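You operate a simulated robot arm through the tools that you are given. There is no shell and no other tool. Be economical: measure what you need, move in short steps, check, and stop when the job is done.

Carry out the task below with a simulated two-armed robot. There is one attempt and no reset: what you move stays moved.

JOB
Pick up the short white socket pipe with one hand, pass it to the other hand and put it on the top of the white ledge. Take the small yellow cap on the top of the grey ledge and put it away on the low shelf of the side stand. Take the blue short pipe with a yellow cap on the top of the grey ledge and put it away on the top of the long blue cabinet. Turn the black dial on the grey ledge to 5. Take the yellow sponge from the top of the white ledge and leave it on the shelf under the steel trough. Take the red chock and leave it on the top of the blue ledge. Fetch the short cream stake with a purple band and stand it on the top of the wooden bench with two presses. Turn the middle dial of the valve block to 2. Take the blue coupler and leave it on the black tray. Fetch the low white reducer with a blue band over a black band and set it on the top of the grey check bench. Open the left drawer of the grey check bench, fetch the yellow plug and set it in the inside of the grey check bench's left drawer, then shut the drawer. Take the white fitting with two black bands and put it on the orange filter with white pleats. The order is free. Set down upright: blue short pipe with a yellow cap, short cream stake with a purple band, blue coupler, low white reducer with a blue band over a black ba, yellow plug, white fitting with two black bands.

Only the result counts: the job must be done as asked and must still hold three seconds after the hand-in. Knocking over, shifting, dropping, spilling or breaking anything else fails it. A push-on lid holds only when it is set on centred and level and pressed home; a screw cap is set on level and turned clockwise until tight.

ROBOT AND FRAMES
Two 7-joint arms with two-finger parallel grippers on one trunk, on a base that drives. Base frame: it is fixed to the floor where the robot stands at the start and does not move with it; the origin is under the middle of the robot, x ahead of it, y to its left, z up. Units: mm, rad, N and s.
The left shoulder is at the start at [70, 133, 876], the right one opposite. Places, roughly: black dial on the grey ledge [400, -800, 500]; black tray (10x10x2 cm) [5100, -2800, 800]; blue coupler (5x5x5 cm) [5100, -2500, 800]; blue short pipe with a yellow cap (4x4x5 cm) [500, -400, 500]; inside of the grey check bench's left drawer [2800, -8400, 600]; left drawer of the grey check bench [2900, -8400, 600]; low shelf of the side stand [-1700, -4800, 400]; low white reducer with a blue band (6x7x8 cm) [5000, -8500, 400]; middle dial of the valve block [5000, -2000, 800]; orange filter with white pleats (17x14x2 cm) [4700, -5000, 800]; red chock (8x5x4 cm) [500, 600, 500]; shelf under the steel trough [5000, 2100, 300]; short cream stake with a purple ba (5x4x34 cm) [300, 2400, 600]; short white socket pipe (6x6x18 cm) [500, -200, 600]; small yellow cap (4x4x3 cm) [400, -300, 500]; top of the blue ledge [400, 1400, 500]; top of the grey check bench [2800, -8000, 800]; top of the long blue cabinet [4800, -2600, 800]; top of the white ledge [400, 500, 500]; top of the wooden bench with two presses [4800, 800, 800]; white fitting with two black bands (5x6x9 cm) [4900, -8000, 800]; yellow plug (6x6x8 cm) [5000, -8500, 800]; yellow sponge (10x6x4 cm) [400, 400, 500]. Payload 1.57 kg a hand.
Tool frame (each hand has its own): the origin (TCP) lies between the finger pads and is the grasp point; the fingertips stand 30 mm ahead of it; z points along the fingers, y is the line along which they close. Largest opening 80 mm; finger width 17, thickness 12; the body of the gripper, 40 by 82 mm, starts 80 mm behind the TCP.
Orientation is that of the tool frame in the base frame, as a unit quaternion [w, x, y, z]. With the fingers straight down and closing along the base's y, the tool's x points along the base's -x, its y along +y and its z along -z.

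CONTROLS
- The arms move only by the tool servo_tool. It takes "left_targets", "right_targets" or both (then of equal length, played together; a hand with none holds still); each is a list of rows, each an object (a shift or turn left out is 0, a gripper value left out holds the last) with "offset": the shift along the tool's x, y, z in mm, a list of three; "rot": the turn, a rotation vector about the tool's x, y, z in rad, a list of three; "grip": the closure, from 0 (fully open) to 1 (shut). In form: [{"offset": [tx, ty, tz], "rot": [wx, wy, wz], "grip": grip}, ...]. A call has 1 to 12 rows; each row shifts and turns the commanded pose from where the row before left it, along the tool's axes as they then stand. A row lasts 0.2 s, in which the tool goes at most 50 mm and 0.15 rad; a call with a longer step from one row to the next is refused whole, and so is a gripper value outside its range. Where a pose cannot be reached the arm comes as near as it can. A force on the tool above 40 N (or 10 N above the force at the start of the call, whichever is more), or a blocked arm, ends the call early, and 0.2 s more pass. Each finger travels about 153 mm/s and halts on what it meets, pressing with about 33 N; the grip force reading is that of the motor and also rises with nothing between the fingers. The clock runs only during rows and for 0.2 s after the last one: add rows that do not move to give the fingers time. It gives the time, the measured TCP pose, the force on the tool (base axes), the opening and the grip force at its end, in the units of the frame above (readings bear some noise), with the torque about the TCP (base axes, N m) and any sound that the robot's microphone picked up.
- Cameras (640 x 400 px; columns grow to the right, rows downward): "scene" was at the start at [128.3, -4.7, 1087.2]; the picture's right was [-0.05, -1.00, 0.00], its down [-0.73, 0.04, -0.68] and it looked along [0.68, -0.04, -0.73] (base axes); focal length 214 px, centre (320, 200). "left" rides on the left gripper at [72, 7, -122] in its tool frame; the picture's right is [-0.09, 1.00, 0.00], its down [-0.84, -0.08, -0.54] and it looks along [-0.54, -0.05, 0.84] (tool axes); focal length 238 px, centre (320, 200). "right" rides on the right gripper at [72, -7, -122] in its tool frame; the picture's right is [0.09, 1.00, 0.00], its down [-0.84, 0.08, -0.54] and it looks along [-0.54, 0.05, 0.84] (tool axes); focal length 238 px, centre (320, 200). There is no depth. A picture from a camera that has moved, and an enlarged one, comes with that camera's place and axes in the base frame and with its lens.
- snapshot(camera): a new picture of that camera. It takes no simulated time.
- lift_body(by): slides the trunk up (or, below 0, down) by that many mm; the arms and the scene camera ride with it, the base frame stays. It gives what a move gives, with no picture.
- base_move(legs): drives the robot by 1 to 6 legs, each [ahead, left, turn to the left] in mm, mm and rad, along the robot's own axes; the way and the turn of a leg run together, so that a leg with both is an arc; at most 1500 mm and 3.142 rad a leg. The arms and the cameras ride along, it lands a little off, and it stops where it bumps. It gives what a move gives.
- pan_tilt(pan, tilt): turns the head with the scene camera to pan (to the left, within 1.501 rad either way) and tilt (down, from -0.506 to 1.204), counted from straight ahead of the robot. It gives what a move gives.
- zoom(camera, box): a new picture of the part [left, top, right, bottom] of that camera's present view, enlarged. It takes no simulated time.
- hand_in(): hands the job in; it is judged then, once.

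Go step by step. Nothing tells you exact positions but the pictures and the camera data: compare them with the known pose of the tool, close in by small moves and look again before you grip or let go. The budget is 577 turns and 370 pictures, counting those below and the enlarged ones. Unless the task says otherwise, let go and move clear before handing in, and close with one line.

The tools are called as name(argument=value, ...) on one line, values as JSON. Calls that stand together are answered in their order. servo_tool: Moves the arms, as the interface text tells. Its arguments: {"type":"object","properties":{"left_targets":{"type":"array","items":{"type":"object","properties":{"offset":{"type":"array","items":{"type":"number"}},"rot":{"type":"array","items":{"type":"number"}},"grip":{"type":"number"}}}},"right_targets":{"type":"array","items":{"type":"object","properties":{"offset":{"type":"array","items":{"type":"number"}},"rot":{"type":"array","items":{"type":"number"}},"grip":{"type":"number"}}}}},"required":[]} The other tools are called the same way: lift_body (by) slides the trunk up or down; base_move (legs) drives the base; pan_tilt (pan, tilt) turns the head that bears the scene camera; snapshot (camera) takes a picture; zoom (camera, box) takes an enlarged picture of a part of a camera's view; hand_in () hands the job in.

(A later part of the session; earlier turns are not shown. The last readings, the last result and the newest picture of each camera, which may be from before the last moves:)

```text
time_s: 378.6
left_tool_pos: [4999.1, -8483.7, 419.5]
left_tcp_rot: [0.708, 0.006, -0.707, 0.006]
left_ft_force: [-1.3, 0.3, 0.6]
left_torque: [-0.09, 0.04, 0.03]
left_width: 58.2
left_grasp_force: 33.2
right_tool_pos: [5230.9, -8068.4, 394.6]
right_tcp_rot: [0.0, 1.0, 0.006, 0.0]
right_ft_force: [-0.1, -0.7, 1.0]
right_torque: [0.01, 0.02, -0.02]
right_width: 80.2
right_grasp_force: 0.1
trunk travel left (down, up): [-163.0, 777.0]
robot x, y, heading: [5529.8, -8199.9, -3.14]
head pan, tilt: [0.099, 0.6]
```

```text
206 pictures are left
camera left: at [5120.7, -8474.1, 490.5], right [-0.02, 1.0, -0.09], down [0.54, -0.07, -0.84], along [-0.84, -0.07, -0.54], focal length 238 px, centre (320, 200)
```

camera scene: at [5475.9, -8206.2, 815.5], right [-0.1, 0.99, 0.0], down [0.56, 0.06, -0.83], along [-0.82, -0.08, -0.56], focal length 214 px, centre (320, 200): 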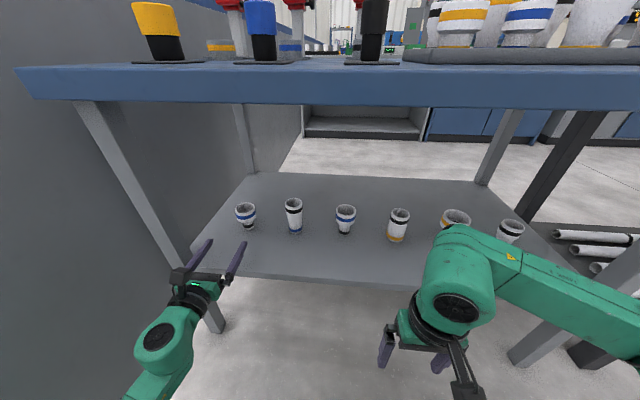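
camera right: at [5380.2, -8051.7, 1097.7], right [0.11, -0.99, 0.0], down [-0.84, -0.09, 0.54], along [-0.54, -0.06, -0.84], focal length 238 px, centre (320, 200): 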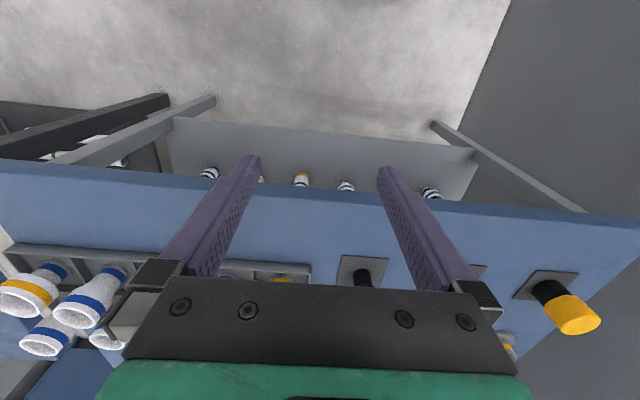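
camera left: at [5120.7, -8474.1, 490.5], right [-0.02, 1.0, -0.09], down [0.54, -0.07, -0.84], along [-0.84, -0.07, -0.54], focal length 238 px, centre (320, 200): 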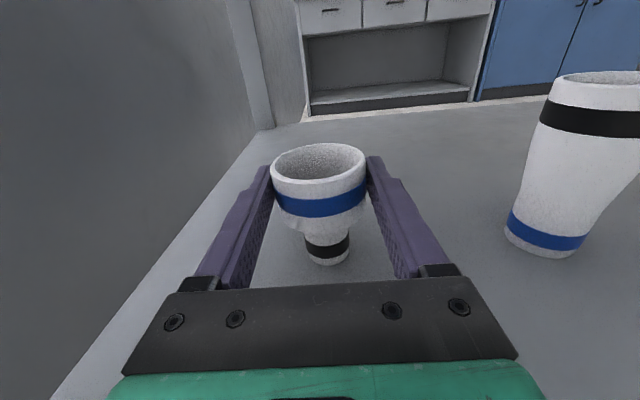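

Gripped. Lift 50 mm and back straight out.

lift_body(by=50)

base_move(legs=[[-350, 0, 0]])

lift_body(by=400)

lift_body(by=150)

snapshot(camera="scene")

```text
time_s: 379.6
left_tool_pos: [4999.7, -8483.6, 468.4]
left_tcp_rot: [-0.707, -0.007, 0.707, -0.007]
left_ft_force: [-1.1, 0.5, -0.8]
left_torque: [-0.03, 0.03, -0.01]
left_width: 58.1
left_grasp_force: 33.1
right_tool_pos: [5229.9, -8067.7, 443.6]
right_tcp_rot: [0.0, 1.0, 0.006, 0.0]
right_ft_force: [0.4, -0.4, 0.2]
right_torque: [0.0, 0.01, -0.04]
right_width: 79.8
right_grasp_force: 0.1
trunk travel left (down, up): [-213.0, 727.0]
robot x, y, heading: [5529.7, -8196.7, -3.139]
head pan, tilt: [0.099, 0.6]
```

```text
time_s: 381.8
left_tool_pos: [5349.0, -8484.7, 469.5]
left_tcp_rot: [-0.707, -0.01, 0.707, -0.01]
left_ft_force: [-0.6, 0.5, -0.6]
left_torque: [0.0, -0.01, -0.01]
left_width: 57.9
left_grasp_force: 32.7
right_tool_pos: [5576.7, -8068.1, 444.0]
right_tcp_rot: [0.0, 1.0, 0.011, 0.0]
right_ft_force: [-0.2, -0.2, 0.3]
right_torque: [-0.02, 0.01, 0.02]
right_width: 80.1
right_grasp_force: 0.1
trunk travel left (down, up): [-213.0, 727.0]
robot x, y, heading: [5875.2, -8199.2, -3.13]
head pan, tilt: [0.099, 0.6]
```

```text
time_s: 385.7
left_tool_pos: [5348.7, -8485.6, 870.2]
left_tcp_rot: [-0.707, -0.011, 0.707, -0.011]
left_ft_force: [-0.3, 0.7, -0.4]
left_torque: [0.01, -0.02, -0.06]
left_width: 57.3
left_grasp_force: 33.0
right_tool_pos: [5576.9, -8069.4, 844.1]
right_tcp_rot: [0.0, 1.0, 0.011, 0.001]
right_ft_force: [-0.6, 1.0, -0.1]
right_torque: [0.01, 0.04, 0.01]
right_width: 80.1
right_grasp_force: 0.0
trunk travel left (down, up): [-613.0, 327.0]
robot x, y, heading: [5877.0, -8194.4, -3.125]
head pan, tilt: [0.099, 0.6]
```

```text
time_s: 387.4
left_tool_pos: [5350.1, -8485.9, 1018.9]
left_tcp_rot: [0.707, 0.009, -0.707, 0.01]
left_ft_force: [0.7, 0.0, -1.5]
left_torque: [0.0, -0.02, -0.01]
left_width: 57.3
left_grasp_force: 33.6
right_tool_pos: [5575.9, -8069.4, 993.6]
right_tcp_rot: [-0.001, 1.0, 0.012, 0.0]
right_ft_force: [-1.2, -0.3, 0.1]
right_torque: [0.02, 0.01, 0.01]
right_width: 80.1
right_grasp_force: 0.1
trunk travel left (down, up): [-763.0, 177.0]
robot x, y, heading: [5877.2, -8189.7, -3.133]
head pan, tilt: [0.099, 0.6]
```

```text
205 pictures are left
camera scene: at [5737.5, -8205.3, 1419.4], right [-0.11, 0.99, 0.0], down [0.56, 0.06, -0.82], along [-0.82, -0.09, -0.57], focal length 214 px, centre (320, 200)
```

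scene: 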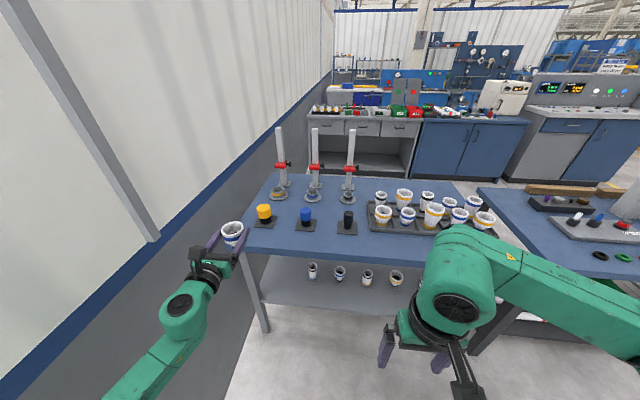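

The reducer is out. I'll pass it to the right hand (gripping from above), freeing the left for the plug. First bring the left hand toward the middle and roll the right hand.

servo_tool(left_targets=[{"offset": [0, 45, 0]}, {"offset": [0, 45, 0]}, {"offset": [0, 45, 0]}, {"offset": [0, 45, 0]}, {"offset": [0, 30, 0]}, {}, {}, {}, {}, {}, {}, {}], right_targets=[{"rot": [0, 0, 0.1428]}, {"rot": [0, 0, 0.1428]}, {"rot": [0, 0, 0.1428]}, {"rot": [0, 0, 0.1428]}, {"rot": [0, 0, 0.1428]}, {"rot": [0, 0, 0.1428]}, {"rot": [0, 0, 0.1428]}, {"rot": [0, 0, 0.1428]}, {"rot": [0, 0, 0.1428]}, {"rot": [0, 0, 0.1428]}, {"rot": [0, 0, 0.1428]}, {}])

snapshot(camera="scene")

```text
time_s: 390.0
left_tool_pos: [5343.7, -8276.1, 1021.0]
left_tcp_rot: [-0.707, -0.011, 0.707, -0.01]
left_ft_force: [0.3, 0.1, -0.3]
left_torque: [-0.02, 0.0, -0.01]
left_width: 57.3
left_grasp_force: 32.5
right_tool_pos: [5575.9, -8068.4, 995.0]
right_tcp_rot: [0.0, 0.714, -0.7, 0.0]
right_ft_force: [0.1, 0.8, 0.4]
right_torque: [-0.01, 0.02, -0.01]
right_width: 79.8
right_grasp_force: 0.0
trunk travel left (down, up): [-763.0, 177.0]
robot x, y, heading: [5876.4, -8195.4, -3.126]
head pan, tilt: [0.099, 0.6]
```

```text
204 pictures are left
camera scene: at [5737.6, -8205.2, 1419.5], right [-0.11, 0.99, 0.0], down [0.56, 0.06, -0.82], along [-0.82, -0.09, -0.57], focal length 214 px, centre (320, 200)
```

scene: 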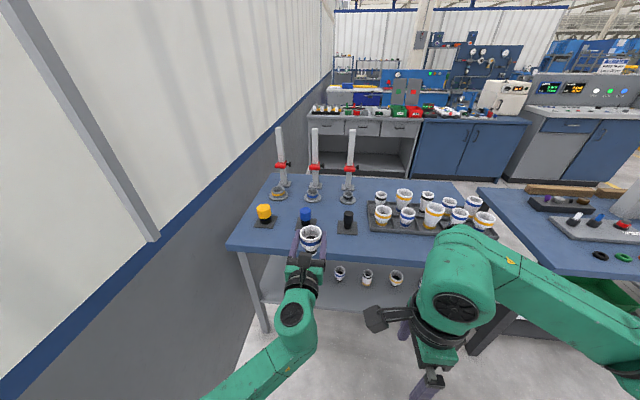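

Raise the right hand above and move it over the reducer.

servo_tool(right_targets=[{"offset": [0, 0, -48]}, {"offset": [0, 0, -48]}, {"offset": [0, 0, -48]}, {"offset": [30, 36, 0]}, {"offset": [30, 36, 0]}, {"offset": [30, 36, 0]}, {"offset": [30, 36, 0]}, {"offset": [30, 36, 0]}, {"offset": [30, 36, 0]}, {"offset": [28, 16, 0]}, {}])

snapshot(camera="right")

snapshot(camera="scene")

```text
time_s: 392.4
left_tool_pos: [5342.5, -8274.0, 1019.7]
left_tcp_rot: [0.707, 0.009, -0.707, 0.01]
left_ft_force: [0.5, -0.5, -1.0]
left_torque: [0.02, -0.03, 0.04]
left_width: 57.0
left_grasp_force: 33.2
right_tool_pos: [5364.8, -8262.8, 1135.0]
right_tcp_rot: [0.0, 0.716, -0.698, 0.0]
right_ft_force: [-0.1, 0.1, 0.6]
right_torque: [0.01, -0.02, -0.01]
right_width: 80.3
right_grasp_force: 0.0
right hand out of reach, approached as far as the arm can: row 10
trunk travel left (down, up): [-763.0, 177.0]
robot x, y, heading: [5876.1, -8197.4, -3.128]
head pan, tilt: [0.099, 0.6]
```

```text
203 pictures are left
camera right: at [5372.2, -8334.2, 1255.5], right [-0.99, -0.12, 0.0], down [-0.1, 0.84, 0.54], along [-0.06, 0.54, -0.84], focal length 238 px, centre (320, 200)
```

right: 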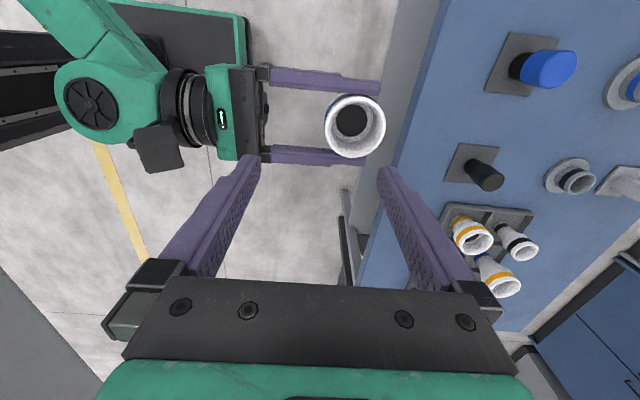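

```text
202 pictures are left
camera scene: at [5737.1, -8203.7, 1419.4], right [-0.11, 0.99, 0.0], down [0.56, 0.06, -0.82], along [-0.82, -0.09, -0.57], focal length 214 px, centre (320, 200)
```

scene: 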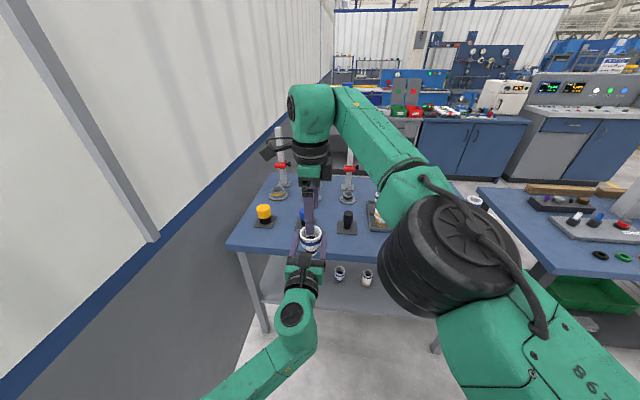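

The right hand is at its reach limit, so bring the left hand 30 mm back under it, then lower the right.

servo_tool(left_targets=[{"offset": [0, 14, -31]}, {}, {}], right_targets=[{}, {"offset": [0, 0, 30]}, {}])

snapshot(camera="right")

```text
time_s: 393.2
left_tool_pos: [5372.4, -8261.4, 1020.7]
left_tcp_rot: [0.708, 0.01, -0.706, 0.009]
left_ft_force: [-0.3, -0.5, -0.8]
left_torque: [-0.01, 0.0, -0.01]
left_width: 56.6
left_grasp_force: 32.7
right_tool_pos: [5363.2, -8266.5, 1105.9]
right_tcp_rot: [-0.001, 0.715, -0.699, 0.0]
right_ft_force: [-0.5, 0.2, 0.3]
right_torque: [0.01, -0.03, 0.02]
right_width: 80.1
right_grasp_force: 0.2
trunk travel left (down, up): [-763.0, 177.0]
robot x, y, heading: [5876.7, -8195.1, -3.13]
head pan, tilt: [0.099, 0.6]
```

```text
201 pictures are left
camera right: at [5372.0, -8337.8, 1225.6], right [-0.99, -0.11, 0.0], down [-0.1, 0.83, 0.54], along [-0.06, 0.54, -0.84], focal length 238 px, centre (320, 200)
```

right: 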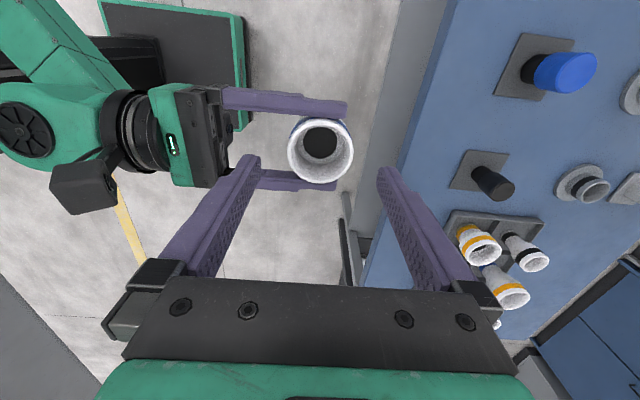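

Centred. Descend 64 mm around the reducer and close the right hand.

servo_tool(right_targets=[{"offset": [0, 0, 25]}, {"offset": [0, 0, 25]}, {"offset": [0, 0, 14]}, {}, {"grip": 1}, {"grip": 1}, {"grip": 1}, {"grip": 1}])

snapshot(camera="right")

```text
time_s: 395.0
left_tool_pos: [5373.1, -8260.6, 1021.1]
left_tcp_rot: [0.707, 0.009, -0.707, 0.009]
left_ft_force: [2.6, 1.8, 0.1]
left_torque: [0.12, 0.16, 0.78]
left_width: 56.7
left_grasp_force: 33.2
right_tool_pos: [5361.6, -8265.4, 1041.8]
right_tcp_rot: [0.0, 0.716, -0.699, 0.0]
right_ft_force: [-2.5, -1.9, 0.4]
right_torque: [-0.19, -0.1, -0.73]
right_width: 58.1
right_grasp_force: 33.2
trunk travel left (down, up): [-763.0, 177.0]
robot x, y, heading: [5879.6, -8195.2, -3.13]
head pan, tilt: [0.099, 0.6]
```

```text
200 pictures are left
camera right: at [5370.6, -8336.3, 1161.2], right [-0.99, -0.11, 0.0], down [-0.1, 0.83, 0.54], along [-0.06, 0.54, -0.84], focal length 238 px, centre (320, 200)
```

right: 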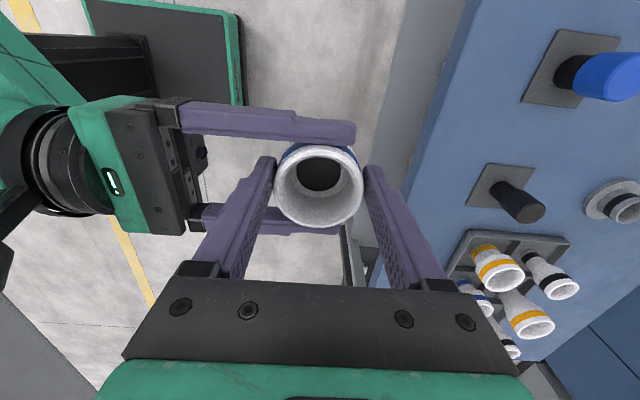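

Both grip it. Open the left, then raise the right with the reducer.

servo_tool(left_targets=[{"grip": 0}, {"grip": 0}, {"grip": 0}, {}, {}, {}, {}, {}], right_targets=[{}, {}, {}, {"offset": [0, 0, -30]}, {"offset": [0, 0, -40]}, {"offset": [0, 0, -40]}, {"offset": [0, -20, -20]}, {}])

snapshot(camera="scene")

snapshot(camera="right")

```text
time_s: 396.8
left_tool_pos: [5373.9, -8262.3, 1020.6]
left_tcp_rot: [-0.707, -0.009, 0.707, -0.01]
left_ft_force: [-0.1, 0.8, 0.5]
left_torque: [0.04, -0.01, 0.01]
left_width: 79.9
left_grasp_force: 0.1
right_tool_pos: [5385.6, -8265.2, 1156.4]
right_tcp_rot: [-0.001, 0.715, -0.699, 0.0]
right_ft_force: [0.6, 0.2, -1.3]
right_torque: [0.0, -0.01, 0.02]
right_width: 56.0
right_grasp_force: 32.5
right hand out of reach, approached as far as the arm can: row 6
trunk travel left (down, up): [-763.0, 177.0]
robot x, y, heading: [5875.4, -8195.0, -3.13]
head pan, tilt: [0.099, 0.6]
```

```text
199 pictures are left
camera scene: at [5738.0, -8206.5, 1419.5], right [-0.11, 0.99, 0.0], down [0.56, 0.06, -0.83], along [-0.82, -0.09, -0.56], focal length 214 px, centre (320, 200)
```

scene: 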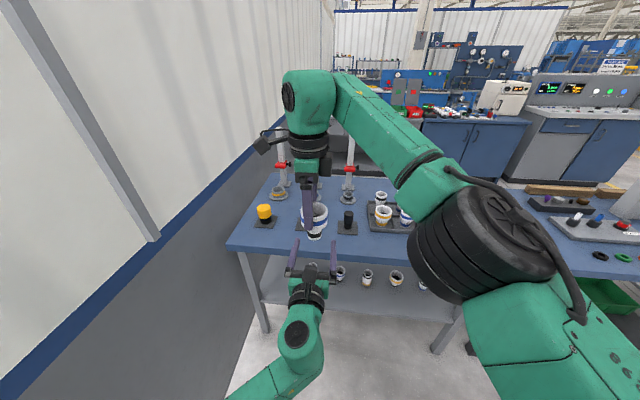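

```text
198 pictures are left
camera right: at [5393.7, -8336.9, 1276.1], right [-0.99, -0.11, 0.0], down [-0.1, 0.83, 0.54], along [-0.06, 0.54, -0.84], focal length 238 px, centre (320, 200)
```

right: 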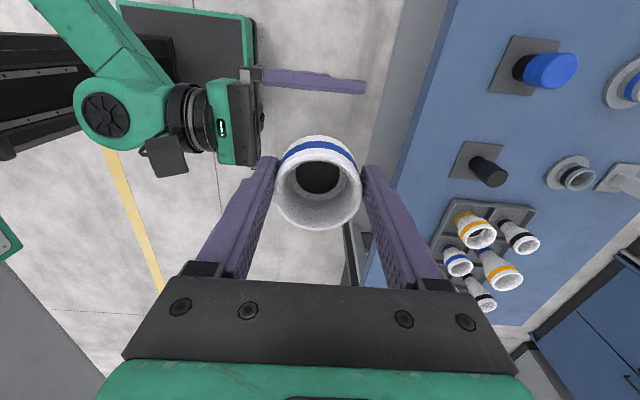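

The reducer is in the right hand. Tuck the right hand back and to its side, and swing the left hand out to its side for the plug.

servo_tool(right_targets=[{"offset": [-30, -35, 0]}, {"offset": [-30, -35, 0]}, {"offset": [-30, -35, 0]}, {"offset": [-30, -35, 0]}, {}, {}], left_targets=[{}, {"offset": [0, -45, 0]}, {"offset": [0, -45, 0]}, {"offset": [0, -45, 0]}, {"offset": [0, -45, 0]}, {"offset": [0, -40, 0]}])

base_move(legs=[[0, 60, 0]])

lift_body(by=-120)

snapshot(camera="left")

snapshot(camera="scene")

```text
time_s: 398.2
left_tool_pos: [5378.6, -8481.8, 1019.3]
left_tcp_rot: [0.708, 0.011, -0.706, 0.009]
left_ft_force: [1.2, -0.7, 0.0]
left_torque: [0.0, 0.0, -0.01]
left_width: 80.2
left_grasp_force: 0.0
right_tool_pos: [5522.8, -8144.7, 1156.2]
right_tcp_rot: [-0.001, 0.716, -0.698, -0.001]
right_ft_force: [-0.2, -0.4, -0.8]
right_torque: [0.01, 0.0, 0.0]
right_width: 56.1
right_grasp_force: 32.7
trunk travel left (down, up): [-763.0, 177.0]
robot x, y, heading: [5876.7, -8195.4, -3.135]
head pan, tilt: [0.099, 0.6]
```

```text
time_s: 399.2
left_tool_pos: [5379.1, -8539.3, 1019.6]
left_tcp_rot: [0.707, 0.008, -0.707, 0.009]
left_ft_force: [-0.1, 0.5, 0.6]
left_torque: [0.0, -0.01, 0.0]
left_width: 79.9
left_grasp_force: 0.1
right_tool_pos: [5523.7, -8201.4, 1155.6]
right_tcp_rot: [0.0, 0.715, -0.699, 0.0]
right_ft_force: [0.0, -0.4, -0.7]
right_torque: [-0.01, -0.03, -0.01]
right_width: 55.7
right_grasp_force: 32.8
trunk travel left (down, up): [-763.0, 177.0]
robot x, y, heading: [5877.1, -8256.5, -3.127]
head pan, tilt: [0.099, 0.6]
```

```text
time_s: 400.7
left_tool_pos: [5379.4, -8539.5, 899.6]
left_tcp_rot: [0.708, 0.01, -0.707, 0.01]
left_ft_force: [0.0, 0.2, 0.6]
left_torque: [0.01, -0.01, 0.01]
left_width: 80.1
left_grasp_force: 0.1
right_tool_pos: [5524.2, -8201.1, 1036.1]
right_tcp_rot: [0.0, 0.716, -0.698, -0.001]
right_ft_force: [-0.3, 0.8, -1.6]
right_torque: [-0.01, -0.04, -0.03]
right_width: 55.6
right_grasp_force: 33.2
trunk travel left (down, up): [-643.0, 297.0]
robot x, y, heading: [5878.7, -8254.6, -3.13]
head pan, tilt: [0.099, 0.6]
```

```text
197 pictures are left
camera left: at [5501.6, -8529.4, 970.7], right [-0.03, 1.0, -0.09], down [0.54, -0.06, -0.84], along [-0.84, -0.07, -0.54], focal length 238 px, centre (320, 200)
```

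left: 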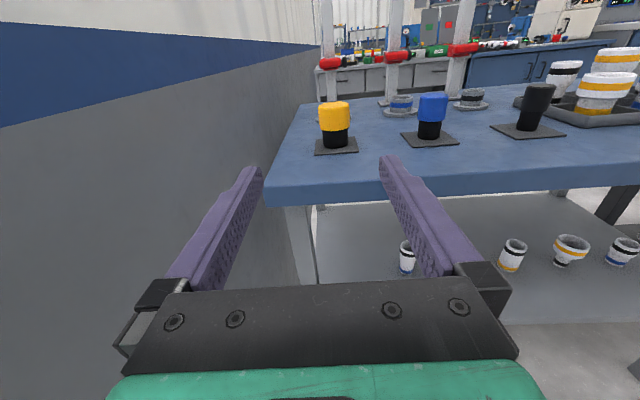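

```text
196 pictures are left
camera scene: at [5738.5, -8264.3, 1299.5], right [-0.11, 0.99, 0.0], down [0.56, 0.06, -0.82], along [-0.82, -0.09, -0.57], focal length 214 px, centre (320, 200)
```

scene: 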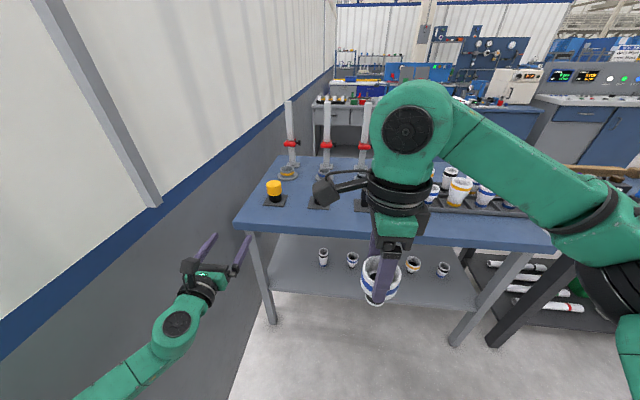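

The plug stands near (5025,−8525). Lower 72 mm, shift right 14 mm and drive forward 250 mm.

lift_body(by=-70)

servo_tool(left_targets=[{"offset": [0, 14, 0]}, {}])

base_move(legs=[[130, 0, 0]])

snapshot(camera="left")

snapshot(camera="scene")

```text
time_s: 401.8
left_tool_pos: [5379.2, -8538.4, 829.3]
left_tcp_rot: [0.707, 0.01, -0.707, 0.01]
left_ft_force: [0.1, -0.5, 0.1]
left_torque: [-0.02, 0.02, 0.0]
left_width: 80.1
left_grasp_force: 0.0
right_tool_pos: [5523.0, -8202.6, 965.5]
right_tcp_rot: [0.0, 0.715, -0.699, 0.0]
right_ft_force: [0.0, -0.6, -0.8]
right_torque: [-0.06, -0.02, -0.03]
right_width: 55.6
right_grasp_force: 32.9
trunk travel left (down, up): [-573.0, 367.0]
robot x, y, heading: [5878.7, -8257.1, -3.126]
head pan, tilt: [0.099, 0.6]
```

```text
time_s: 402.4
left_tool_pos: [5378.7, -8525.3, 829.3]
left_tcp_rot: [-0.707, -0.01, 0.707, -0.01]
left_ft_force: [-0.1, 0.2, 0.3]
left_torque: [-0.03, 0.0, -0.04]
left_width: 80.1
left_grasp_force: 0.1
right_tool_pos: [5524.0, -8202.0, 965.2]
right_tcp_rot: [0.0, 0.715, -0.699, 0.0]
right_ft_force: [0.2, -0.1, 0.2]
right_torque: [0.01, 0.0, 0.02]
right_width: 55.4
right_grasp_force: 33.6
trunk travel left (down, up): [-573.0, 367.0]
robot x, y, heading: [5876.6, -8256.1, -3.132]
head pan, tilt: [0.099, 0.6]
```

```text
time_s: 403.6
left_tool_pos: [5246.8, -8529.2, 831.0]
left_tcp_rot: [-0.707, -0.01, 0.707, -0.009]
left_ft_force: [-0.5, -0.1, 0.1]
left_torque: [0.01, 0.01, -0.01]
left_width: 80.2
left_grasp_force: 0.1
right_tool_pos: [5391.2, -8204.6, 964.8]
right_tcp_rot: [0.0, 0.715, -0.699, -0.001]
right_ft_force: [0.0, -0.5, -0.6]
right_torque: [0.03, 0.01, -0.02]
right_width: 55.3
right_grasp_force: 32.8
trunk travel left (down, up): [-573.0, 367.0]
robot x, y, heading: [5744.5, -8253.3, -3.128]
head pan, tilt: [0.099, 0.6]
```

```text
195 pictures are left
camera left: at [5368.5, -8518.3, 900.9], right [-0.03, 1.0, -0.09], down [0.54, -0.06, -0.84], along [-0.84, -0.07, -0.54], focal length 238 px, centre (320, 200)
```

left: 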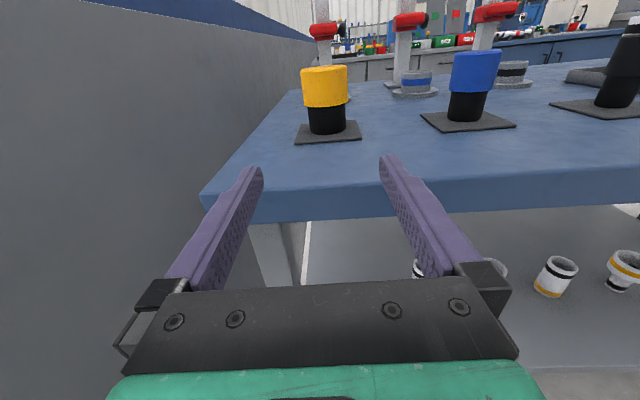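

```text
194 pictures are left
camera scene: at [5605.5, -8266.5, 1229.5], right [-0.11, 0.99, 0.0], down [0.56, 0.06, -0.82], along [-0.82, -0.09, -0.57], focal length 214 px, centre (320, 200)
```

scene: 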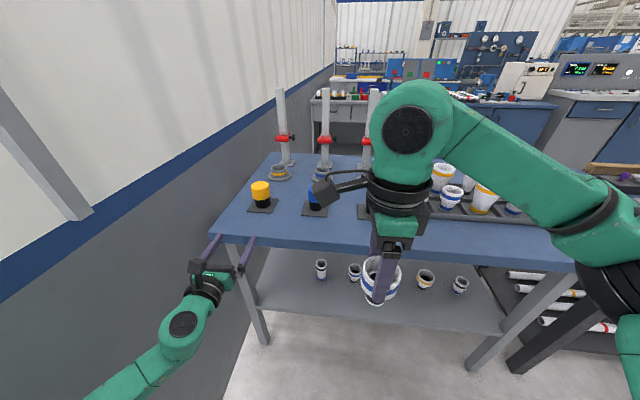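

The wrist would graze the table at this height, so raise to z≈849 to grip the yellow part; then advance 180 mm.

lift_body(by=19)

base_move(legs=[[170, 0, 0]])

snapshot(camera="left")

snapshot(camera="scene")

```text
time_s: 404.3
left_tool_pos: [5245.9, -8527.8, 849.0]
left_tcp_rot: [-0.707, -0.011, 0.707, -0.01]
left_ft_force: [-0.5, -0.8, -1.4]
left_torque: [-0.02, 0.03, -0.02]
left_width: 79.7
left_grasp_force: 0.1
right_tool_pos: [5391.2, -8204.0, 983.2]
right_tcp_rot: [-0.001, 0.716, -0.699, 0.0]
right_ft_force: [-0.2, -0.1, -0.2]
right_torque: [0.0, -0.01, -0.02]
right_width: 55.5
right_grasp_force: 32.9
trunk travel left (down, up): [-592.0, 348.0]
robot x, y, heading: [5744.3, -8255.0, -3.125]
head pan, tilt: [0.099, 0.6]
```

```text
time_s: 405.8
left_tool_pos: [5071.5, -8529.2, 849.0]
left_tcp_rot: [-0.707, -0.01, 0.707, -0.01]
left_ft_force: [0.0, 0.0, -0.5]
left_torque: [0.01, 0.03, 0.02]
left_width: 80.3
left_grasp_force: 0.1
right_tool_pos: [5217.0, -8206.6, 984.0]
right_tcp_rot: [0.0, 0.715, -0.699, 0.0]
right_ft_force: [-0.6, -0.3, -0.4]
right_torque: [0.02, -0.03, 0.01]
right_width: 55.1
right_grasp_force: 32.6
trunk travel left (down, up): [-592.0, 348.0]
robot x, y, heading: [5572.7, -8257.0, -3.125]
head pan, tilt: [0.099, 0.6]
```

```text
193 pictures are left
camera left: at [5194.0, -8520.0, 919.8], right [-0.03, 1.0, -0.09], down [0.54, -0.06, -0.84], along [-0.84, -0.07, -0.54], focal length 238 px, centre (320, 200)
```

left: 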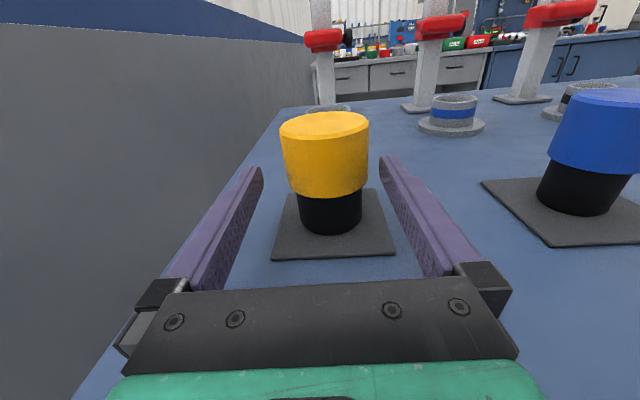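

```text
192 pictures are left
camera scene: at [5431.4, -8268.6, 1248.4], right [-0.11, 0.99, 0.0], down [0.56, 0.06, -0.82], along [-0.82, -0.09, -0.57], focal length 214 px, centre (320, 200)
```

scene: 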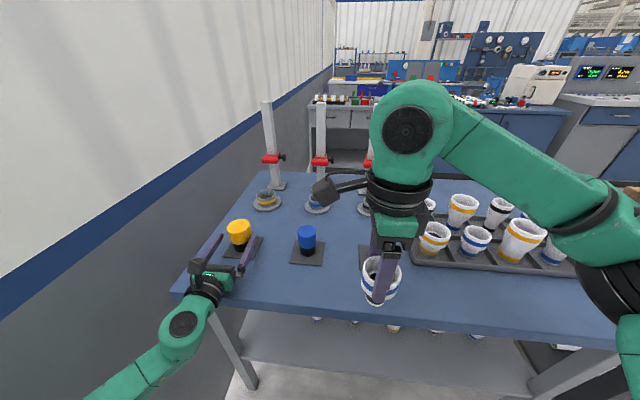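

Advance 36 mm with a 3 mm side correction and close on the plug.

servo_tool(left_targets=[{"offset": [0, 3, 18]}, {"offset": [0, 0, 18]}, {}])

snapshot(camera="left")

```text
time_s: 406.6
left_tool_pos: [5037.8, -8527.1, 848.3]
left_tcp_rot: [0.707, 0.009, -0.707, 0.01]
left_ft_force: [0.2, 0.4, 0.2]
left_torque: [0.03, 0.02, -0.03]
left_width: 80.0
left_grasp_force: 0.0
right_tool_pos: [5216.7, -8206.1, 984.9]
right_tcp_rot: [0.0, 0.715, -0.699, -0.001]
right_ft_force: [0.2, -0.1, -0.9]
right_torque: [-0.01, 0.03, 0.01]
right_width: 55.2
right_grasp_force: 32.8
trunk travel left (down, up): [-592.0, 348.0]
robot x, y, heading: [5570.9, -8258.5, -3.127]
head pan, tilt: [0.099, 0.6]
```

```text
191 pictures are left
camera left: at [5158.9, -8517.4, 920.2], right [-0.03, 1.0, -0.09], down [0.54, -0.06, -0.84], along [-0.84, -0.07, -0.54], focal length 238 px, centre (320, 200)
```

left: 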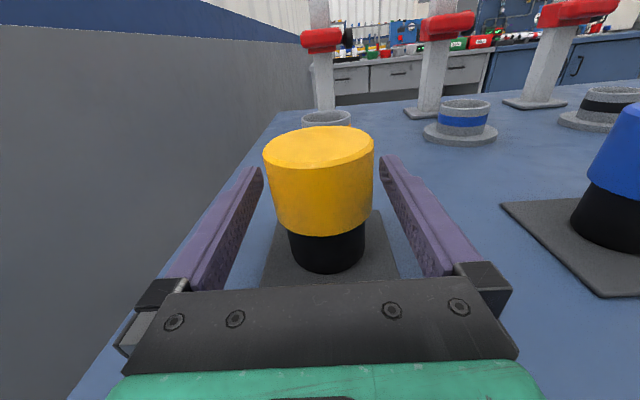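

Close the left hand on the plug and lift slightly.

servo_tool(left_targets=[{"offset": [0, -1, -6], "grip": 0.2}, {"grip": 1}, {"grip": 1}, {"grip": 1}, {}])

lift_body(by=60)

snapshot(camera="left")

```text
time_s: 407.8
left_tool_pos: [5042.5, -8528.8, 848.2]
left_tcp_rot: [-0.707, -0.01, 0.707, -0.009]
left_ft_force: [-0.1, -0.2, 0.1]
left_torque: [0.02, 0.01, 0.01]
left_width: 55.7
left_grasp_force: 32.3
right_tool_pos: [5217.2, -8206.6, 984.7]
right_tcp_rot: [0.0, 0.715, -0.699, 0.0]
right_ft_force: [0.2, -0.2, -0.3]
right_torque: [-0.03, 0.01, -0.02]
right_width: 55.0
right_grasp_force: 33.1
trunk travel left (down, up): [-592.0, 348.0]
robot x, y, heading: [5572.0, -8258.7, -3.131]
head pan, tilt: [0.099, 0.6]
```

```text
time_s: 408.8
left_tool_pos: [5042.0, -8528.2, 908.1]
left_tcp_rot: [-0.707, -0.01, 0.707, -0.01]
left_ft_force: [-0.8, 0.6, -1.2]
left_torque: [0.03, 0.01, 0.0]
left_width: 55.6
left_grasp_force: 32.5
right_tool_pos: [5216.9, -8205.6, 1044.0]
right_tcp_rot: [-0.001, 0.715, -0.699, -0.001]
right_ft_force: [0.0, -0.5, -0.8]
right_torque: [0.01, 0.01, 0.02]
right_width: 54.8
right_grasp_force: 33.0
trunk travel left (down, up): [-652.0, 288.0]
robot x, y, heading: [5572.1, -8257.4, -3.132]
head pan, tilt: [0.099, 0.6]
```

```text
190 pictures are left
camera left: at [5164.3, -8518.5, 979.9], right [-0.03, 1.0, -0.09], down [0.54, -0.06, -0.84], along [-0.84, -0.07, -0.54], focal length 238 px, centre (320, 200)
```

left: 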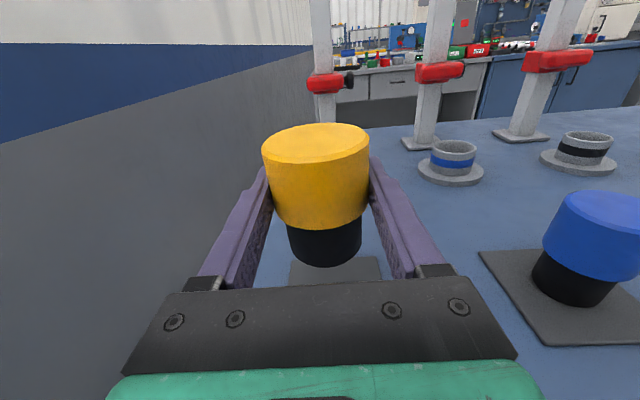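

The plug is held. Check the reducer in the right hand.

snapshot(camera="right")

base_move(legs=[[-350, 0, 0]])

snapshot(camera="scene")

```text
189 pictures are left
camera right: at [5224.7, -8277.5, 1164.7], right [-0.99, -0.11, 0.0], down [-0.1, 0.83, 0.54], along [-0.06, 0.54, -0.84], focal length 238 px, centre (320, 200)
```

right: 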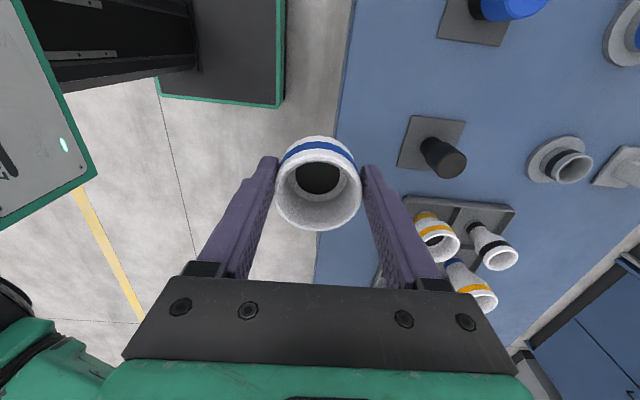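

```text
time_s: 411.0
left_tool_pos: [5389.6, -8523.9, 909.4]
left_tcp_rot: [-0.707, -0.01, 0.707, -0.01]
left_ft_force: [0.1, 0.2, -0.4]
left_torque: [0.03, -0.02, -0.01]
left_width: 55.6
left_grasp_force: 32.8
right_tool_pos: [5562.0, -8202.8, 1045.0]
right_tcp_rot: [-0.001, 0.715, -0.699, 0.0]
right_ft_force: [0.3, -0.5, -0.3]
right_torque: [-0.02, -0.02, 0.01]
right_width: 54.6
right_grasp_force: 32.9
trunk travel left (down, up): [-652.0, 288.0]
robot x, y, heading: [5919.9, -8255.3, -3.123]
head pan, tilt: [0.099, 0.6]
```

```text
188 pictures are left
camera scene: at [5777.4, -8264.3, 1308.4], right [-0.11, 0.99, 0.0], down [0.56, 0.06, -0.82], along [-0.82, -0.09, -0.57], focal length 214 px, centre (320, 200)
```

scene: 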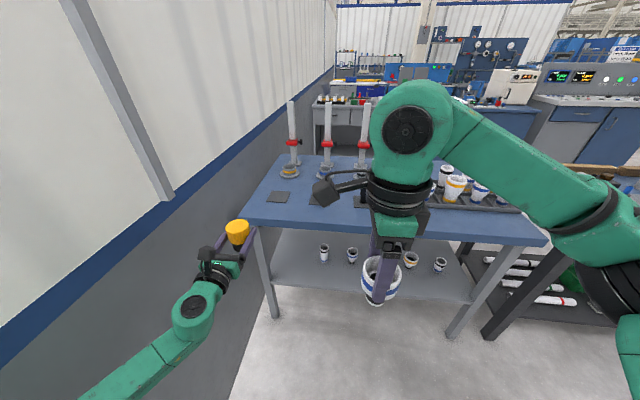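

Both items are held. The route to the check bench goes round the north end of the filter table. Drive there in stages.

base_move(legs=[[0, -1400, 0], [0, -1400, 0], [0, -1250, 0]])

pan_tilt(pan=0.0, tilt=0.3)

snapshot(camera="scene")

```text
time_s: 430.5
left_tool_pos: [5343.5, -4466.3, 908.6]
left_tcp_rot: [0.707, 0.005, -0.707, 0.005]
left_ft_force: [0.6, -0.5, -1.4]
left_torque: [-0.01, -0.01, 0.01]
left_width: 55.5
left_grasp_force: 33.0
right_tool_pos: [5523.0, -4146.9, 1044.1]
right_tcp_rot: [0.0, 0.71, -0.704, -0.001]
right_ft_force: [-0.1, -0.1, -0.4]
right_torque: [0.03, 0.03, -0.02]
right_width: 53.5
right_grasp_force: 32.8
trunk travel left (down, up): [-652.0, 288.0]
robot x, y, heading: [5872.6, -4202.3, 3.138]
head pan, tilt: [0.099, 0.6]
```

```text
time_s: 431.3
left_tool_pos: [5345.3, -4466.9, 909.4]
left_tcp_rot: [0.707, 0.004, -0.707, 0.005]
left_ft_force: [0.6, -0.4, -1.3]
left_torque: [-0.04, 0.01, -0.03]
left_width: 55.5
left_grasp_force: 33.3
right_tool_pos: [5521.1, -4146.9, 1044.6]
right_tcp_rot: [0.0, 0.71, -0.704, -0.001]
right_ft_force: [0.5, 0.5, -0.6]
right_torque: [-0.02, -0.01, -0.03]
right_width: 53.7
right_grasp_force: 32.7
trunk travel left (down, up): [-652.0, 288.0]
robot x, y, heading: [5872.8, -4202.8, 3.143]
head pan, tilt: [0.0, 0.3]
```

```text
187 pictures are left
camera scene: at [5730.7, -4203.8, 1335.9], right [0.0, 1.0, 0.0], down [0.3, 0.0, -0.95], along [-0.95, 0.0, -0.3], focal length 214 px, centre (320, 200)
```

scene: 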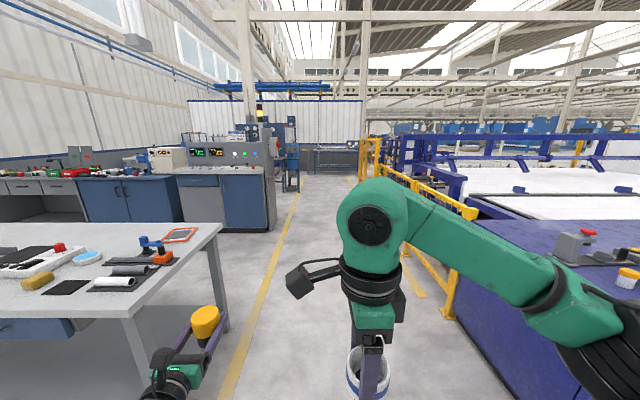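

The corridor is clear. Drive forward 2000 mm, then left along the check-bench aisle.

base_move(legs=[[1000, 0, 0], [1000, 0, 0]])

pan_tilt(pan=1.2, tilt=0.35)

snapshot(camera="scene")

snapshot(camera="right")

```text
time_s: 441.4
left_tool_pos: [3313.0, -4502.0, 908.4]
left_tcp_rot: [0.707, 0.012, -0.707, 0.013]
left_ft_force: [0.1, 0.4, -0.8]
left_torque: [-0.01, 0.01, -0.02]
left_width: 55.6
left_grasp_force: 32.6
right_tool_pos: [3485.9, -4178.2, 1045.0]
right_tcp_rot: [-0.001, 0.717, -0.697, -0.001]
right_ft_force: [0.5, -0.5, -1.3]
right_torque: [0.0, -0.02, 0.01]
right_width: 53.2
right_grasp_force: 33.1
trunk travel left (down, up): [-652.0, 288.0]
robot x, y, heading: [3839.6, -4231.4, -3.122]
head pan, tilt: [0.0, 0.3]
```

```text
time_s: 442.8
left_tool_pos: [3313.4, -4501.6, 908.9]
left_tcp_rot: [-0.707, -0.012, 0.707, -0.011]
left_ft_force: [0.5, 0.4, -0.2]
left_torque: [0.0, -0.03, 0.02]
left_width: 55.6
left_grasp_force: 33.0
right_tool_pos: [3484.8, -4179.1, 1044.5]
right_tcp_rot: [0.0, 0.717, -0.697, 0.0]
right_ft_force: [0.0, 0.0, -0.5]
right_torque: [0.0, -0.01, 0.01]
right_width: 52.7
right_grasp_force: 32.7
trunk travel left (down, up): [-652.0, 288.0]
robot x, y, heading: [3840.1, -4228.8, -3.118]
head pan, tilt: [1.201, 0.351]
```

```text
186 pictures are left
camera scene: at [3756.3, -4317.0, 1331.2], right [-0.94, 0.34, 0.0], down [0.12, 0.32, -0.94], along [-0.32, -0.88, -0.34], focal length 214 px, centre (320, 200)
```

scene: 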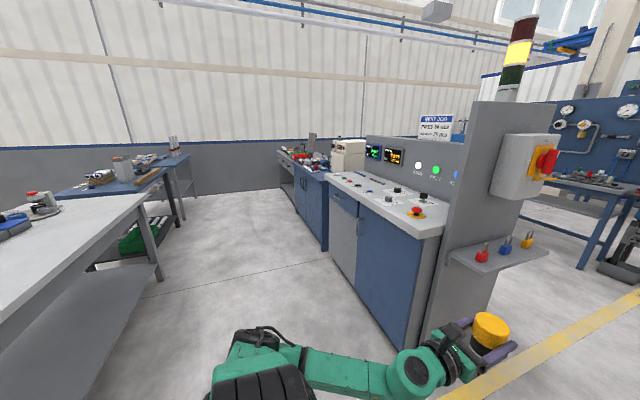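

```text
185 pictures are left
camera right: at [3494.0, -4250.2, 1164.8], right [-0.99, -0.12, 0.0], down [-0.1, 0.83, 0.54], along [-0.06, 0.54, -0.84], focal length 238 px, centre (320, 200)
```

right: 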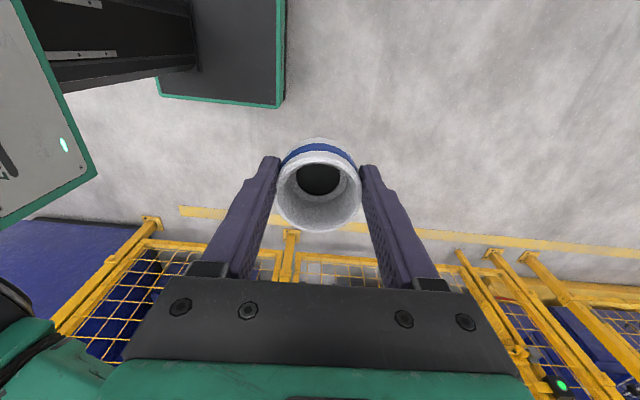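

Shift back a bit and drive left (−y) 3800 mm down the aisle toward the check bench.

base_move(legs=[[-80, 0, -0.02], [0, 1400, 0], [0, 1400, 0], [0, 900, 0]])

pan_tilt(pan=0.2, tilt=0.5)

snapshot(camera="scene")

```text
time_s: 461.3
left_tool_pos: [3372.9, -8162.1, 909.0]
left_tcp_rot: [-0.707, 0.0, 0.707, 0.0]
left_ft_force: [0.4, 0.1, -1.1]
left_torque: [0.02, 0.05, 0.01]
left_width: 55.6
left_grasp_force: 32.7
right_tool_pos: [3555.4, -7844.2, 1044.4]
right_tcp_rot: [0.0, -0.705, 0.709, 0.001]
right_ft_force: [-0.5, -0.3, 0.1]
right_torque: [-0.02, -0.03, 0.02]
right_width: 52.4
right_grasp_force: 33.2
trunk travel left (down, up): [-652.0, 288.0]
robot x, y, heading: [3909.5, -7907.0, 3.126]
head pan, tilt: [1.201, 0.351]
```

```text
time_s: 462.6
left_tool_pos: [3372.2, -8163.1, 908.3]
left_tcp_rot: [0.707, 0.0, -0.707, 0.001]
left_ft_force: [0.8, 0.2, -0.6]
left_torque: [0.01, 0.0, -0.04]
left_width: 55.5
left_grasp_force: 33.1
right_tool_pos: [3555.6, -7844.4, 1044.4]
right_tcp_rot: [0.001, -0.705, 0.71, 0.001]
right_ft_force: [1.1, 1.3, -1.3]
right_torque: [0.01, -0.01, 0.03]
right_width: 52.3
right_grasp_force: 33.3
trunk travel left (down, up): [-652.0, 288.0]
robot x, y, heading: [3914.2, -7903.9, 3.128]
head pan, tilt: [0.201, 0.499]
```

```text
184 pictures are left
camera scene: at [3767.2, -7923.1, 1317.6], right [-0.19, 0.98, 0.0], down [0.47, 0.09, -0.88], along [-0.86, -0.16, -0.48], focal length 214 px, centre (320, 200)
```

scene: 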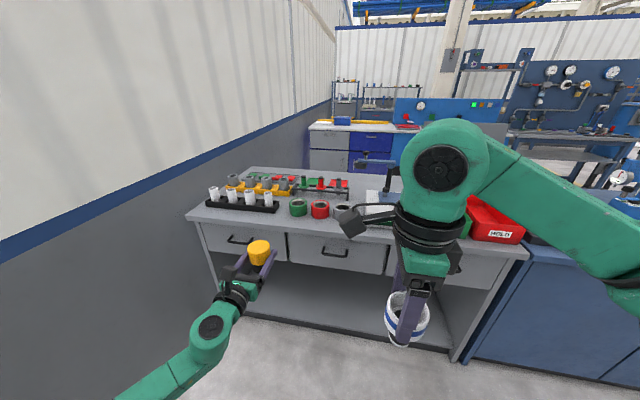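

The check bench with its three drawers is ahead. Enlarge its top.

zoom(camera="scene", box=[180, 150, 420, 290])

```text
2.67 times, centred on (300, 220) of scene
camera zoom: at [3767.2, -7923.1, 1317.6], right [-0.19, 0.98, 0.0], down [0.47, 0.09, -0.88], along [-0.86, -0.16, -0.48], focal length 572 px, centre (373, 147)
```

zoom: 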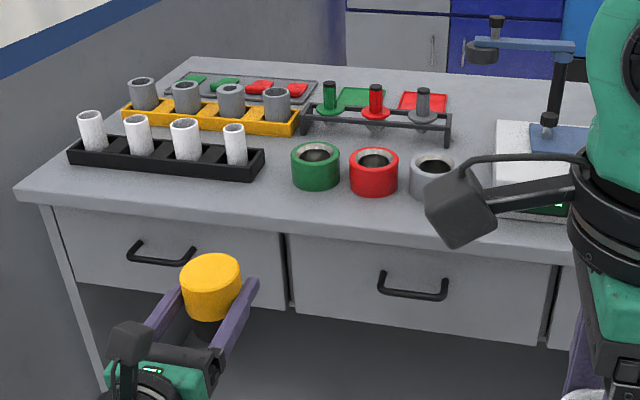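

Let me view the bench top from the left hand camera and with the head panned differently.

snapshot(camera="left")

pan_tilt(pan=-0.3, tilt=0.5)

snapshot(camera="scene")

```text
182 pictures are left
camera left: at [3494.6, -8156.1, 979.9], right [0.0, 1.0, -0.09], down [0.54, -0.08, -0.84], along [-0.84, -0.05, -0.54], focal length 238 px, centre (320, 200)
```

left: 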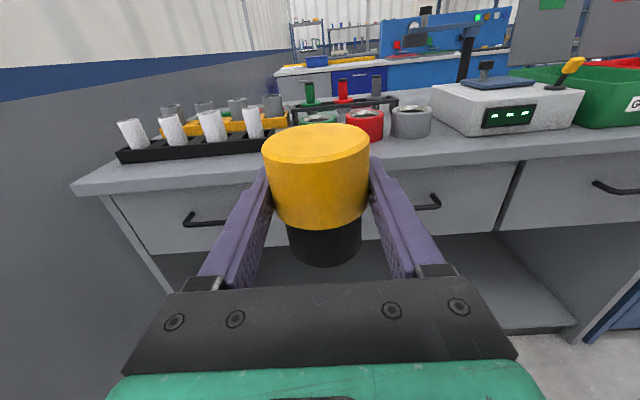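

```text
time_s: 463.5
left_tool_pos: [3373.5, -8164.4, 909.3]
left_tcp_rot: [0.707, 0.0, -0.707, 0.0]
left_ft_force: [0.9, 0.5, -0.4]
left_torque: [-0.03, 0.0, 0.01]
left_width: 55.3
left_grasp_force: 32.8
right_tool_pos: [3554.4, -7845.7, 1043.9]
right_tcp_rot: [0.001, -0.705, 0.709, 0.0]
right_ft_force: [-0.3, -0.6, -1.0]
right_torque: [0.01, 0.01, 0.0]
right_width: 52.5
right_grasp_force: 33.1
trunk travel left (down, up): [-652.0, 288.0]
robot x, y, heading: [3906.8, -7905.8, 3.124]
head pan, tilt: [-0.3, 0.499]
```

```text
181 pictures are left
camera scene: at [3770.0, -7878.1, 1317.5], right [0.31, 0.95, 0.0], down [0.46, -0.15, -0.88], along [-0.83, 0.27, -0.48], focal length 214 px, centre (320, 200)
```

scene: 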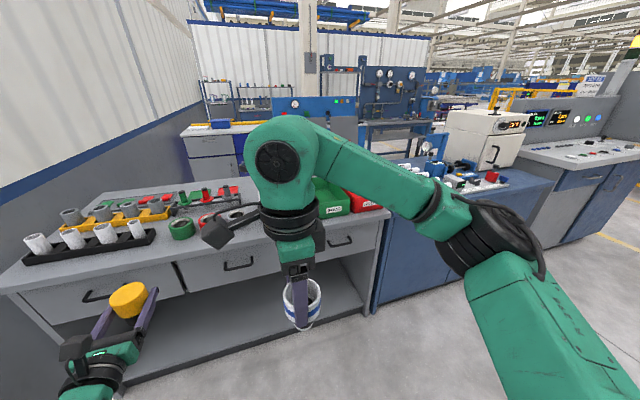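

Raise the trunk 100 mm and drive 250 mm closer to see the bench top from above with the right camera.

lift_body(by=100)

base_move(legs=[[250, 0, 0]])

pan_tilt(pan=0.35, tilt=0.75)

snapshot(camera="scene")

snapshot(camera="right")

```text
time_s: 464.8
left_tool_pos: [3372.5, -8161.8, 1008.2]
left_tcp_rot: [0.707, 0.001, -0.707, 0.001]
left_ft_force: [-0.2, 0.5, -1.0]
left_torque: [0.0, 0.01, -0.03]
left_width: 55.7
left_grasp_force: 33.3
right_tool_pos: [3554.9, -7845.9, 1143.8]
right_tcp_rot: [0.001, -0.706, 0.709, 0.0]
right_ft_force: [1.2, -0.5, -1.9]
right_torque: [0.01, -0.03, 0.02]
right_width: 52.1
right_grasp_force: 33.3
trunk travel left (down, up): [-752.0, 188.0]
robot x, y, heading: [3907.0, -7904.6, 3.128]
head pan, tilt: [-0.3, 0.499]
```

```text
time_s: 466.6
left_tool_pos: [3124.5, -8160.6, 1008.7]
left_tcp_rot: [0.707, 0.001, -0.707, 0.001]
left_ft_force: [0.3, 0.4, -0.4]
left_torque: [-0.03, -0.01, 0.0]
left_width: 55.1
left_grasp_force: 33.4
right_tool_pos: [3307.1, -7843.2, 1144.7]
right_tcp_rot: [0.0, -0.707, 0.707, 0.001]
right_ft_force: [-0.2, 0.8, -0.8]
right_torque: [-0.01, 0.04, -0.02]
right_width: 52.4
right_grasp_force: 33.0
trunk travel left (down, up): [-752.0, 188.0]
robot x, y, heading: [3656.6, -7902.6, 3.131]
head pan, tilt: [-0.3, 0.499]
```

```text
time_s: 467.7
left_tool_pos: [3123.7, -8161.1, 1009.2]
left_tcp_rot: [0.707, 0.001, -0.707, 0.001]
left_ft_force: [0.9, -0.4, -0.6]
left_torque: [0.0, -0.04, 0.02]
left_width: 55.3
left_grasp_force: 32.6
right_tool_pos: [3305.9, -7842.4, 1144.4]
right_tcp_rot: [0.001, -0.707, 0.707, 0.0]
right_ft_force: [-0.2, -0.7, -0.2]
right_torque: [0.02, 0.01, 0.01]
right_width: 52.3
right_grasp_force: 32.9
trunk travel left (down, up): [-752.0, 188.0]
robot x, y, heading: [3660.7, -7899.4, 3.13]
head pan, tilt: [0.351, 0.75]
```

```text
180 pictures are left
camera scene: at [3529.2, -7930.3, 1395.7], right [-0.33, 0.94, 0.0], down [0.64, 0.23, -0.73], along [-0.69, -0.24, -0.68], focal length 214 px, centre (320, 200)
```

scene: 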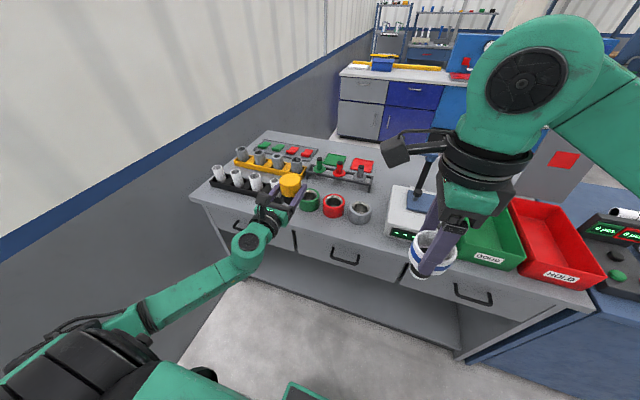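

```text
179 pictures are left
camera right: at [3312.5, -7914.3, 1264.9], right [-1.0, -0.09, 0.0], down [-0.08, 0.84, 0.54], along [-0.05, 0.54, -0.84], focal length 238 px, centre (320, 200)
```

right: 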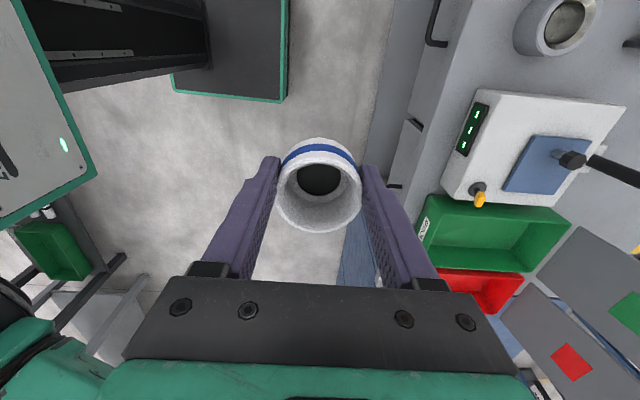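

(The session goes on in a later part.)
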